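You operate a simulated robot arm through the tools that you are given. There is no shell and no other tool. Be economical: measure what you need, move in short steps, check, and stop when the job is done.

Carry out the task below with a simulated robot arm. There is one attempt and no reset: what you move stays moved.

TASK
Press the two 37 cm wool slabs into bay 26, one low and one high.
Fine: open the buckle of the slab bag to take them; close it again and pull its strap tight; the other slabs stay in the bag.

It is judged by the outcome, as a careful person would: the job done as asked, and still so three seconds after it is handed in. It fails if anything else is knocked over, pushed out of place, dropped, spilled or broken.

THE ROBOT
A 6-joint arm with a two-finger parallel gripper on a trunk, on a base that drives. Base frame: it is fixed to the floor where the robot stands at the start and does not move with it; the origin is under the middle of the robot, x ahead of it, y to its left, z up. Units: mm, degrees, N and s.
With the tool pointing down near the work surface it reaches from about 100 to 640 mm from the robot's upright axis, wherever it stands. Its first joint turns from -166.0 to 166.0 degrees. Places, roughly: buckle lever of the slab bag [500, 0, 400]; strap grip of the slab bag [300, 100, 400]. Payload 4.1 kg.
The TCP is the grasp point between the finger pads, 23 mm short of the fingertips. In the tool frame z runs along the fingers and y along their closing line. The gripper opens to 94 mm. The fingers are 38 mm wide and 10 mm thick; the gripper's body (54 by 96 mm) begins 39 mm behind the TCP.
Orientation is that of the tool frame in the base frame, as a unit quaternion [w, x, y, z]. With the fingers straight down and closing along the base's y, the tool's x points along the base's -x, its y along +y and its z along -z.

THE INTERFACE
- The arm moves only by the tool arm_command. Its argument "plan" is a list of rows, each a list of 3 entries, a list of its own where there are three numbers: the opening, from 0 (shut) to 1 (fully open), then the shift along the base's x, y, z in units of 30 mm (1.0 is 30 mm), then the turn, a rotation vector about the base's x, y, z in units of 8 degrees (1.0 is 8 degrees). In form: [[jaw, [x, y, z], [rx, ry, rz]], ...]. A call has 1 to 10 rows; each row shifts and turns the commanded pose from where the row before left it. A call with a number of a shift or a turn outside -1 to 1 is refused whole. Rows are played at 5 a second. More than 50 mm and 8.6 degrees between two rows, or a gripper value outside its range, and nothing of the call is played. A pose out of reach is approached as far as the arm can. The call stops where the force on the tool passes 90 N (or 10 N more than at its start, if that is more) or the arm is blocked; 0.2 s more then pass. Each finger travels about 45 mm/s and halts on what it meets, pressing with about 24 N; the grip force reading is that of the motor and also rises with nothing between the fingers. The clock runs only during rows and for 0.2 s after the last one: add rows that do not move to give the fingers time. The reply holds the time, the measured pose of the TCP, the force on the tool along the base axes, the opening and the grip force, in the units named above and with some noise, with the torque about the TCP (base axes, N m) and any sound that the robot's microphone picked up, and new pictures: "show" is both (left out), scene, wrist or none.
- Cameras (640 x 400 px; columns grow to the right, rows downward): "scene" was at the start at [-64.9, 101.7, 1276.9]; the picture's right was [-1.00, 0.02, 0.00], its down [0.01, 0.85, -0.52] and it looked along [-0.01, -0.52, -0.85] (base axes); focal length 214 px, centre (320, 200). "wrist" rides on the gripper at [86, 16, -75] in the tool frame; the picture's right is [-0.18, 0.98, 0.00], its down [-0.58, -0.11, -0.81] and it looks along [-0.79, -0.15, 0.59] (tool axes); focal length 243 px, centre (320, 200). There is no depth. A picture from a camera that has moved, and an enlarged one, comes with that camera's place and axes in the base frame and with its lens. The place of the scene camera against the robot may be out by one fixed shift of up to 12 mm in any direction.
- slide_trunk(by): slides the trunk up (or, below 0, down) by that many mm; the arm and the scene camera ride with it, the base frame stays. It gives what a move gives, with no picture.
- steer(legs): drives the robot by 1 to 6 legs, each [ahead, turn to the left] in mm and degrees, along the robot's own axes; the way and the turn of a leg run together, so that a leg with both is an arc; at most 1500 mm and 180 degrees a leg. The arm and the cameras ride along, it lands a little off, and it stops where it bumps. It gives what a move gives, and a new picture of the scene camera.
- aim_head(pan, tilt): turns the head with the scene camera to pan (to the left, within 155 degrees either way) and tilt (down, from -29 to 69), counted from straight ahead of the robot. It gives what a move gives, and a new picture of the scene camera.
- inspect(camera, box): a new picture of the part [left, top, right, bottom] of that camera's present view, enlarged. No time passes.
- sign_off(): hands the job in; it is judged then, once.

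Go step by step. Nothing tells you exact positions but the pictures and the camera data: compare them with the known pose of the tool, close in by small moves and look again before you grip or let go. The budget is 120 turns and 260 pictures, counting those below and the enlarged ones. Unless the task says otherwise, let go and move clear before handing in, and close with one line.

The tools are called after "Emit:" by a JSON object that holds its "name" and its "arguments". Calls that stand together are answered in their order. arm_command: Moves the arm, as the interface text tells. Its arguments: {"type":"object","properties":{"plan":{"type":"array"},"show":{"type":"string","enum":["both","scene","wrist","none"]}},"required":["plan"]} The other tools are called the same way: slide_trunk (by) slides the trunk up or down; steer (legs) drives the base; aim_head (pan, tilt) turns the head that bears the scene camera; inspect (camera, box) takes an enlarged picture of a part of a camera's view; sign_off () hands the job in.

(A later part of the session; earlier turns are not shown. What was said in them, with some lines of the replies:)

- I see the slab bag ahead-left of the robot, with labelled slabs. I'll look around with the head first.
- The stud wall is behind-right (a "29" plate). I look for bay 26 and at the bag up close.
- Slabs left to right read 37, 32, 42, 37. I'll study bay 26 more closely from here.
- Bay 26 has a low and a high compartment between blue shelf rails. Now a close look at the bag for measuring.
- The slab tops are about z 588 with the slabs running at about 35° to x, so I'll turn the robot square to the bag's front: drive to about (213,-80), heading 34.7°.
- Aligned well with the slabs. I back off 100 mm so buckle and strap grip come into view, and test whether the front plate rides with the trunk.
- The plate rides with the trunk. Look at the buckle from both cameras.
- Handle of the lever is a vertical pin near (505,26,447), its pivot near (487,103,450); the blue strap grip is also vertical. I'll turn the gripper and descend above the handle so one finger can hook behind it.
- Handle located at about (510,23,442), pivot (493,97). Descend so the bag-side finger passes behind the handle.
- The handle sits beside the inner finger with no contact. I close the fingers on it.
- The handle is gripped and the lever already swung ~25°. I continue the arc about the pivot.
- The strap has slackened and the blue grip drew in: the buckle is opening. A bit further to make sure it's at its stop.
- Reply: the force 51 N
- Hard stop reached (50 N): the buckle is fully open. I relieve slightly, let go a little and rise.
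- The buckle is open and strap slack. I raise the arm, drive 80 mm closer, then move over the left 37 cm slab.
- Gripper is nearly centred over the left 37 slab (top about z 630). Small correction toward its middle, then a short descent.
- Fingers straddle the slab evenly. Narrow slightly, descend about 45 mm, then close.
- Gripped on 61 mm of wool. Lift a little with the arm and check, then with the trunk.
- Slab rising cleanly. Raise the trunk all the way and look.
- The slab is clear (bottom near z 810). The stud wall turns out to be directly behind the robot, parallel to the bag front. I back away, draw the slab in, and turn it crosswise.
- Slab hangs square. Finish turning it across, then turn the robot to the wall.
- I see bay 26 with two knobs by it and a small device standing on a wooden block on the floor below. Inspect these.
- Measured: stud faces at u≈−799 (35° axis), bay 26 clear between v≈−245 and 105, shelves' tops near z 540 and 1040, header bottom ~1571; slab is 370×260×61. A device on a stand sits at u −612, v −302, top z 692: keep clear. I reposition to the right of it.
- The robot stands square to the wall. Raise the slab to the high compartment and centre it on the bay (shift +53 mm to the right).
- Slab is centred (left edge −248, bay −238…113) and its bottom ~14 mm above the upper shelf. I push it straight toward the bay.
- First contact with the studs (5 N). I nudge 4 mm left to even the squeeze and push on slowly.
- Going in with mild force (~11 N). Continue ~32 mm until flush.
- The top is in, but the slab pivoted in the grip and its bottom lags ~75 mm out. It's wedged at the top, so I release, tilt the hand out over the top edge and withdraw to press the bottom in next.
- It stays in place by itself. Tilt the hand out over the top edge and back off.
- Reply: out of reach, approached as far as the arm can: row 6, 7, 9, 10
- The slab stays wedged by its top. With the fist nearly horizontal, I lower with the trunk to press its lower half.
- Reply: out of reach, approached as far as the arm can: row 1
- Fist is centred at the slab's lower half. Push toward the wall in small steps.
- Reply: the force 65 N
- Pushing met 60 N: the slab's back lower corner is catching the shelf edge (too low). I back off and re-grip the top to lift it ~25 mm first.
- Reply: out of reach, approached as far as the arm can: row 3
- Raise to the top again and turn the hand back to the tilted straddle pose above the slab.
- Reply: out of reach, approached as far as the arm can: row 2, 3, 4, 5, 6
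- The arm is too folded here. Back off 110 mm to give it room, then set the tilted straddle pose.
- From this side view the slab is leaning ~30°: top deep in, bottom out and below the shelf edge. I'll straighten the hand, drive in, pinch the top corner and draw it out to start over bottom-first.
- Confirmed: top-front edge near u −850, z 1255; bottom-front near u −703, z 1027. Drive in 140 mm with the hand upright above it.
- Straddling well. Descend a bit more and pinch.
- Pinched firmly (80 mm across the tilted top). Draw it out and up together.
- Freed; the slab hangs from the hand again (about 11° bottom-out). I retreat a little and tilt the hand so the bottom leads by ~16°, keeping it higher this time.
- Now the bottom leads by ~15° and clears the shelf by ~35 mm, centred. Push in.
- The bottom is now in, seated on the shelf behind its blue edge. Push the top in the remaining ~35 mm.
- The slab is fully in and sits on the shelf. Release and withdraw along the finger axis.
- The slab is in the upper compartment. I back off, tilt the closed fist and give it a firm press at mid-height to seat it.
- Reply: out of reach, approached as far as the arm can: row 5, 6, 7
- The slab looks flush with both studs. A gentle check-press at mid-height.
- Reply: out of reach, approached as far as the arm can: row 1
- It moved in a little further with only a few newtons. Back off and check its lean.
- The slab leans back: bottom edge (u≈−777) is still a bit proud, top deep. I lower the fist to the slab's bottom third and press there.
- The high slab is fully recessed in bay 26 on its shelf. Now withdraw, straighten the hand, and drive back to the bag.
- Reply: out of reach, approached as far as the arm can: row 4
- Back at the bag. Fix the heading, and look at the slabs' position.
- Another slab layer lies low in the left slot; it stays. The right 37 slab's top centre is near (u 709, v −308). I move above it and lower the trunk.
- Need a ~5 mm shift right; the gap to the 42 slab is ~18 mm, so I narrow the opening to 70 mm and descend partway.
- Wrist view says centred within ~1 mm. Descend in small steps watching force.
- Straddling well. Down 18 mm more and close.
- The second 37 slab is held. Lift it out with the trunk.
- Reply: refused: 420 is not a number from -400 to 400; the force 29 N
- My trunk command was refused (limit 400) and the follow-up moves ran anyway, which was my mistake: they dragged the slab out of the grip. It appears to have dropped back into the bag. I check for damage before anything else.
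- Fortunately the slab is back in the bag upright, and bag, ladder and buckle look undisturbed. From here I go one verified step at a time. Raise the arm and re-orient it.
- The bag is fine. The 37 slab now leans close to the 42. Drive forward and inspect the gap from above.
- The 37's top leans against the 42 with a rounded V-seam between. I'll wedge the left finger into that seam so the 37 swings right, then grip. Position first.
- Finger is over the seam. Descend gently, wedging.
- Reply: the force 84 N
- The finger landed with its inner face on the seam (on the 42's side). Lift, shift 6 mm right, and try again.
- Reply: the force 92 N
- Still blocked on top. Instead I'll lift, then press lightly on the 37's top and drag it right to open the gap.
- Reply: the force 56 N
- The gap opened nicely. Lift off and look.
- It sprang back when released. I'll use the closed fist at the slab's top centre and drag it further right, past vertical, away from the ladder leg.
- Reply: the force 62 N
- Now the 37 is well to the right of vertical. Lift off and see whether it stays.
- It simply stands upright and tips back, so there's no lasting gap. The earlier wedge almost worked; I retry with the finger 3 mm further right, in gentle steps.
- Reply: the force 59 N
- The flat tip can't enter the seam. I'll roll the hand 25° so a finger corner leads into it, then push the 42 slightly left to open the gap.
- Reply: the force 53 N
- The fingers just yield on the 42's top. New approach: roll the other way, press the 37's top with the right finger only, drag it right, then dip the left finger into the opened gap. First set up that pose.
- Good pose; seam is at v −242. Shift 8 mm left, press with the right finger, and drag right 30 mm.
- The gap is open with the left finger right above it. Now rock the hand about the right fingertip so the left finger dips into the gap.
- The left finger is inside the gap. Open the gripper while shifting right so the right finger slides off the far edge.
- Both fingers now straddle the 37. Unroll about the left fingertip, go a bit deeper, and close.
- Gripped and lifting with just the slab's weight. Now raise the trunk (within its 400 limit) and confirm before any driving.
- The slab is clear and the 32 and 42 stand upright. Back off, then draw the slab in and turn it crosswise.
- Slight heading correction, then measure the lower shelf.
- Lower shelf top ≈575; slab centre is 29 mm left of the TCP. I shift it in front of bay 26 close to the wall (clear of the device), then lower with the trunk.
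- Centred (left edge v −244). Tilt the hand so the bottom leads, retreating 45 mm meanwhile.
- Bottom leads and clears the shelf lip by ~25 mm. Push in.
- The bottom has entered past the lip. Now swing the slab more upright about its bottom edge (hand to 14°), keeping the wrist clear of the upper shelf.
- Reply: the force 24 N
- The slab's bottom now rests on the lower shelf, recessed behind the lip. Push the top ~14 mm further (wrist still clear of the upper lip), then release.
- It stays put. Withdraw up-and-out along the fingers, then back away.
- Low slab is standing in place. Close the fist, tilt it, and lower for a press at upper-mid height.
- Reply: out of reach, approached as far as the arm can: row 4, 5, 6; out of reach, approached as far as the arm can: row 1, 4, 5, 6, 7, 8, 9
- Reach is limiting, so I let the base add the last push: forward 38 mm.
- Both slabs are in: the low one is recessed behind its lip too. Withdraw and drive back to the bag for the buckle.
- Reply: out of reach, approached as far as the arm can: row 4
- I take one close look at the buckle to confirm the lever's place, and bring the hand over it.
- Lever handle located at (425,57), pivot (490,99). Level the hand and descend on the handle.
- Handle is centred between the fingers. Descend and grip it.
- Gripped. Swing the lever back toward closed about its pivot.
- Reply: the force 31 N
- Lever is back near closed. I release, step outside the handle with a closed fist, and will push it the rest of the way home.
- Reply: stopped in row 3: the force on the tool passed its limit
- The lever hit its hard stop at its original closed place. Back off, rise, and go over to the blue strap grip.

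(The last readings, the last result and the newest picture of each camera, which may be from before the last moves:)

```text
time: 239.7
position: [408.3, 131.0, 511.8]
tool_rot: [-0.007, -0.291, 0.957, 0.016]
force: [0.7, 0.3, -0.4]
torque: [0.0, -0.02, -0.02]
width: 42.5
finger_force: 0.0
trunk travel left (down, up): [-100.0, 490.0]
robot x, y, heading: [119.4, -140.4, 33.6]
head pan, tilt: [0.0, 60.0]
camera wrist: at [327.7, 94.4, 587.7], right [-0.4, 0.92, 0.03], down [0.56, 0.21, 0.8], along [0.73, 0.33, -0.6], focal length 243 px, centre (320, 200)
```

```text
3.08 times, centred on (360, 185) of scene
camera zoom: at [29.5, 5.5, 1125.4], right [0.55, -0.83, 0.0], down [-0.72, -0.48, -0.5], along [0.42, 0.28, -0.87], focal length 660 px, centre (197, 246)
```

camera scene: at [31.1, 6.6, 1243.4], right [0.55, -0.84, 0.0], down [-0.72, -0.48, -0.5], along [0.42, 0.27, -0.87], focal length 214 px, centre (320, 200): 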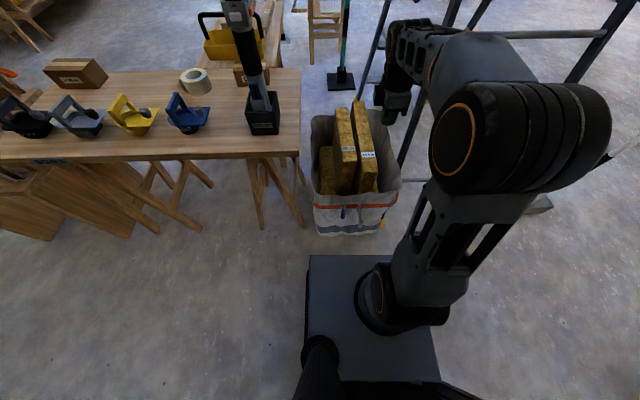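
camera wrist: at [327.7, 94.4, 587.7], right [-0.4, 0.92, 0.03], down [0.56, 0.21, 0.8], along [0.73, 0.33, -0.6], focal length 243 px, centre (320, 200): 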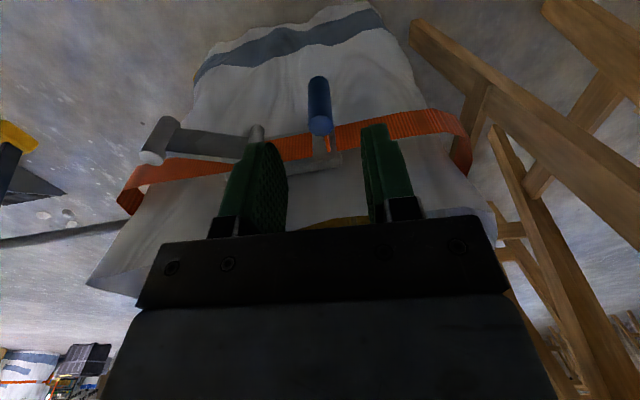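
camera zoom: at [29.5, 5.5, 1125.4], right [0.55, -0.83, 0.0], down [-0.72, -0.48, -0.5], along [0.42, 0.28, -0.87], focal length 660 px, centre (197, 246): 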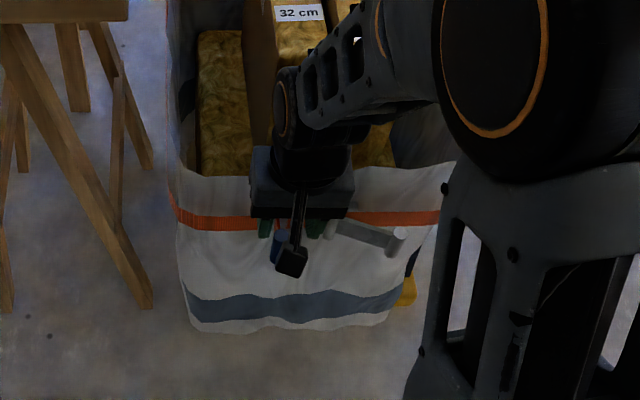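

The lever is closed. The blue grip is at about (424,139); descend on it and close.

Emit:
{"name": "arm_command", "arguments": {"plan": [[0.45, [0.35, 0.17, -0.9], [0, 0, 0]], [0.45, [0, 0, -0.95], [0, 0, 0]], [0.45, [0, 0, -0.9], [0, 0, 0]], [0.1, [0, 0, 0], [0, 0, 0]], [0.1, [0, 0, 0], [0, 0, 0]], [0.1, [0, 0, 0], [0, 0, 0]]], "show": "wrist"}}

```text
time: 241.1
position: [418.9, 137.6, 431.5]
tool_rot: [-0.006, -0.291, 0.957, 0.015]
force: [14.2, -17.1, -1.2]
torque: [-0.85, -0.89, -0.21]
width: 18.2
finger_force: 45.4
trunk travel left (down, up): [-100.0, 490.0]
robot x, y, heading: [121.7, -141.4, 33.5]
head pan, tilt: [0.0, 60.0]
camera wrist: at [338.9, 100.2, 506.3], right [-0.4, 0.92, 0.03], down [0.56, 0.21, 0.8], along [0.73, 0.33, -0.6], focal length 243 px, centre (320, 200)
```

wrist: 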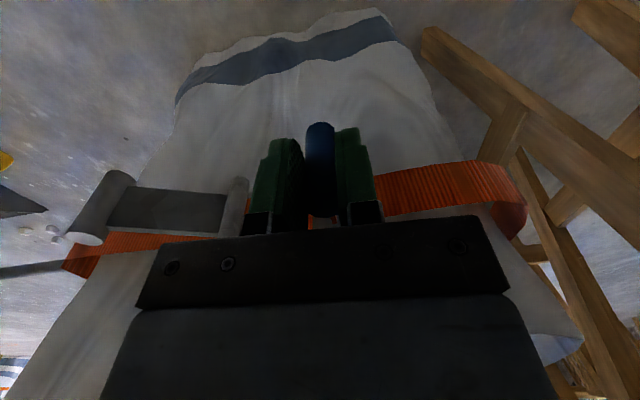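

Gripped. The strap is visibly loose at both sides; pull it straight out, watching the force.

Emit:
{"name": "arm_command", "arguments": {"plan": [[0.1, [-0.33, -0.23, 0], [0, 0, 0]], [0.1, [-0.33, -0.23, 0], [0, 0, 0]], [0.1, [-0.33, -0.23, 0], [0, 0, 0]], [0.1, [-0.33, -0.23, 0], [0, 0, 0]], [0.1, [-0.33, -0.23, 0], [0, 0, 0]], [0.1, [-0.33, -0.23, 0], [0, 0, 0]]], "show": "wrist"}}

```text
time: 242.5
position: [360.1, 94.7, 430.0]
tool_rot: [-0.004, -0.291, 0.956, 0.017]
force: [45.0, -25.0, 14.0]
torque: [-0.54, -1.62, -0.36]
width: 18.2
finger_force: 45.2
trunk travel left (down, up): [-100.0, 490.0]
robot x, y, heading: [120.5, -138.2, 33.5]
head pan, tilt: [0.0, 60.0]
camera wrist: at [279.2, 58.1, 505.9], right [-0.39, 0.92, 0.03], down [0.56, 0.21, 0.8], along [0.73, 0.34, -0.6], focal length 243 px, centre (320, 200)
```

wrist: 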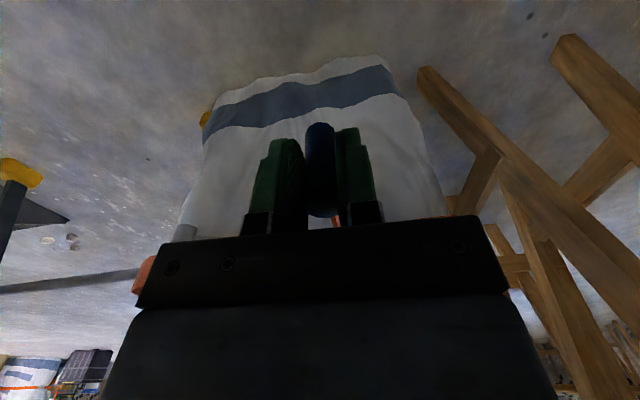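

Tension is rising (~50 N). A bit further until it stops.

Emit:
{"name": "arm_command", "arguments": {"plan": [[0.1, [-0.25, -0.13, 0], [0, 0, 0]], [0.1, [-0.25, -0.13, 0], [0, 0, 0]], [0.1, [-0.2, -0.1, 0], [0, 0, 0]]], "show": "none"}}

Emit:
{"name": "inspect", "arguments": {"camera": "scene", "box": [290, 120, 430, 250]}}

```text
time: 243.0
position: [350.1, 88.3, 429.8]
tool_rot: [-0.003, -0.286, 0.958, 0.017]
force: [31.6, -23.5, 5.0]
torque: [-1.05, -0.96, -0.43]
width: 18.3
finger_force: 45.1
trunk travel left (down, up): [-100.0, 490.0]
robot x, y, heading: [122.8, -142.0, 32.8]
head pan, tilt: [0.0, 60.0]
stopped in row 2: the force on the tool passed its limit (the readings are from after the stop); the commanded pose is now the measured one
```

```text
3.08 times, centred on (360, 185) of scene
camera zoom: at [32.8, 5.4, 1125.4], right [0.54, -0.84, 0.0], down [-0.73, -0.47, -0.5], along [0.42, 0.27, -0.87], focal length 660 px, centre (197, 246)
```

zoom: 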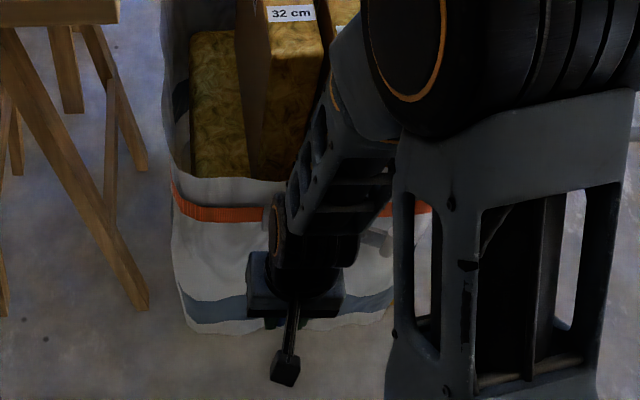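

The strap came up hard (force limit) at its original tight position. Release gently and rise.

Emit:
{"name": "arm_command", "arguments": {"plan": [[0.1, [0.1, 0.06, 0], [0, 0, 0]], [0.42, [0, 0, 0], [0, 0, 0]], [0.42, [0, 0, 0], [0, 0, 0]], [0.42, [0, 0, 0.9], [0, 0, 0]], [0.42, [0, 0, 0.95], [0, 0, 0]], [0.42, [0, 0, 1], [0, 0, 0]], [0.42, [0, 0, 1], [0, 0, 0]], [0.42, [0, 0, 1], [0, 0, 0]], [0.42, [0, 0, 1], [0, 0, 0]], [0.42, [-0.6, -0.42, 1], [0, 0, 0]]], "show": "none"}}

Emit:
{"name": "steer", "arguments": {"legs": [[-120, 0]]}}

Emit:
{"name": "inspect", "arguments": {"camera": "scene", "box": [290, 60, 450, 220]}}

```text
time: 245.2
position: [332.3, 77.3, 637.0]
tool_rot: [-0.005, -0.289, 0.957, 0.016]
force: [-0.5, -0.6, -1.3]
torque: [0.0, 0.03, -0.02]
width: 39.5
finger_force: 0.0
trunk travel left (down, up): [-100.0, 490.0]
robot x, y, heading: [120.5, -142.6, 33.5]
head pan, tilt: [0.0, 60.0]
```

```text
time: 246.5
position: [232.5, 13.6, 636.6]
tool_rot: [-0.005, -0.289, 0.957, 0.016]
force: [-0.5, 0.0, -0.5]
torque: [-0.04, 0.03, 0.0]
width: 39.5
finger_force: 0.1
trunk travel left (down, up): [-100.0, 490.0]
robot x, y, heading: [22.8, -206.6, 33.6]
head pan, tilt: [0.0, 60.0]
camera scene: at [-69.0, -59.8, 1125.4], right [0.55, -0.83, 0.0], down [-0.72, -0.48, -0.5], along [0.42, 0.28, -0.87], focal length 214 px, centre (320, 200)
```

scene: 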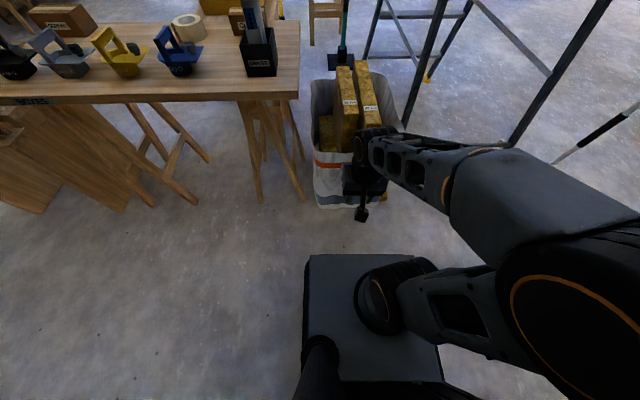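

```text
2.50 times, centred on (370, 140) of scene
camera zoom: at [-69.0, -59.8, 1125.4], right [0.55, -0.83, 0.0], down [-0.72, -0.48, -0.5], along [0.42, 0.28, -0.87], focal length 536 px, centre (195, 350)
```

zoom: 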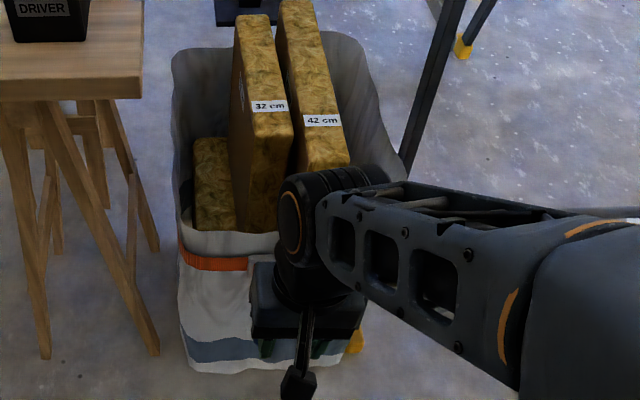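

Check buckle and strap through the wrist camera, and look over at the wall.

Emit:
{"name": "inspect", "arguments": {"camera": "wrist", "box": [200, 0, 440, 150]}}

Emit:
{"name": "aim_head", "arguments": {"pan": -155, "tilt": 25}}

```text
2.67 times, centred on (320, 75) of wrist
camera zoom: at [151.9, -22.5, 712.8], right [-0.39, 0.92, 0.03], down [0.56, 0.21, 0.8], along [0.73, 0.33, -0.6], focal length 647 px, centre (320, 533)
```

zoom: 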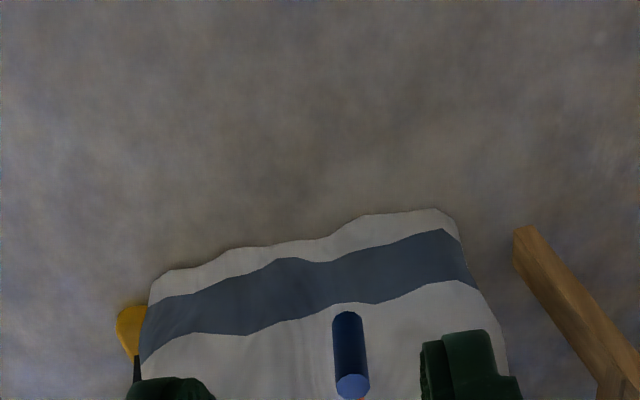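

```text
time: 248.9
position: [232.3, 12.7, 637.1]
tool_rot: [-0.005, -0.289, 0.957, 0.016]
force: [0.0, -0.8, 0.1]
torque: [-0.01, 0.01, 0.0]
width: 39.4
finger_force: 0.0
trunk travel left (down, up): [-100.0, 490.0]
robot x, y, heading: [21.8, -209.7, 33.3]
head pan, tilt: [-154.7, 25.0]
camera scene: at [-172.6, -175.2, 1175.4], right [-0.85, 0.52, 0.0], down [0.22, 0.36, -0.91], along [-0.47, -0.77, -0.42], focal length 214 px, centre (320, 200)
```

scene: 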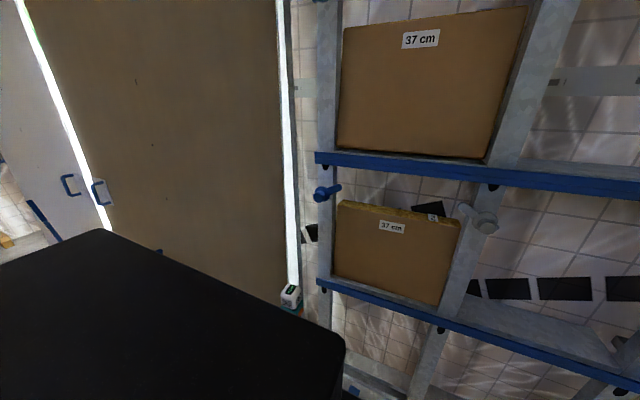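

Emit:
{"name": "inspect", "arguments": {"camera": "scene", "box": [310, 130, 510, 330]}}

```text
2.00 times, centred on (410, 230) of scene
camera zoom: at [-172.6, -175.2, 1175.4], right [-0.85, 0.52, 0.0], down [0.22, 0.36, -0.91], along [-0.47, -0.77, -0.42], focal length 429 px, centre (140, 140)
```

zoom: 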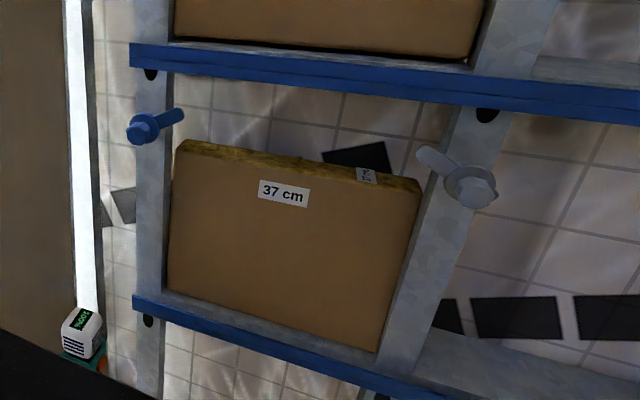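

The low slab reads fully inside the stud plane and both stand on their shelves. One last check of the buckle from above.

Emit:
{"name": "arm_command", "arguments": {"plan": [[0.42, [0, 0, 1], [0, 0, 0]], [0.42, [0.6, 0.42, 1], [0, 0, 0]], [0.42, [0.8, 0.57, 0.5], [0, 0, 0]], [0.42, [0.8, 0.57, 0], [0, 0, 0]], [0.42, [0.8, 0.57, 0], [0, 0, 0]], [0.42, [0.8, 0.57, 0], [0, 0, 0]], [0.42, [0.8, 0.57, 0], [0, 0, 0]]], "show": "none"}}

Emit:
{"name": "inspect", "arguments": {"camera": "wrist", "box": [160, 0, 480, 200]}}

```text
time: 250.5
position: [370.9, 112.8, 712.6]
tool_rot: [-0.005, -0.29, 0.957, 0.016]
force: [0.0, -0.3, 0.2]
torque: [0.0, -0.01, -0.02]
width: 39.8
finger_force: 0.0
trunk travel left (down, up): [-100.0, 490.0]
robot x, y, heading: [20.8, -208.5, 33.5]
head pan, tilt: [-154.7, 25.0]
```

```text
2.00 times, centred on (320, 100) of wrist
camera zoom: at [289.3, 76.9, 787.8], right [-0.39, 0.92, 0.03], down [0.56, 0.21, 0.8], along [0.73, 0.33, -0.6], focal length 485 px, centre (320, 400)
```

zoom: 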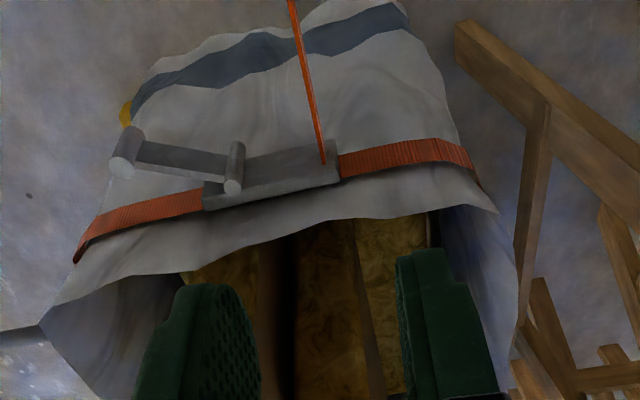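

The lever is shut, the strap lies tight against the bag with its tail pulled out as it was at the start, the 32 and 42 are still in the bag, and the hand is clear. I'm handing in.

Emit:
{"name": "sign_off", "arguments": {}}

```text
The job is handed in.
```

Both 37 cm slabs are pressed into bay 26, one on the lower shelf and one on the upper. The bag's buckle is closed and its strap pulled tight, and the other slabs are still in the bag. On the way, I drove off before the second slab had cleared the bag, so it slipped from the grip and fell back inside; I saw no sign that the bag, ladder or other slabs were disturbed.
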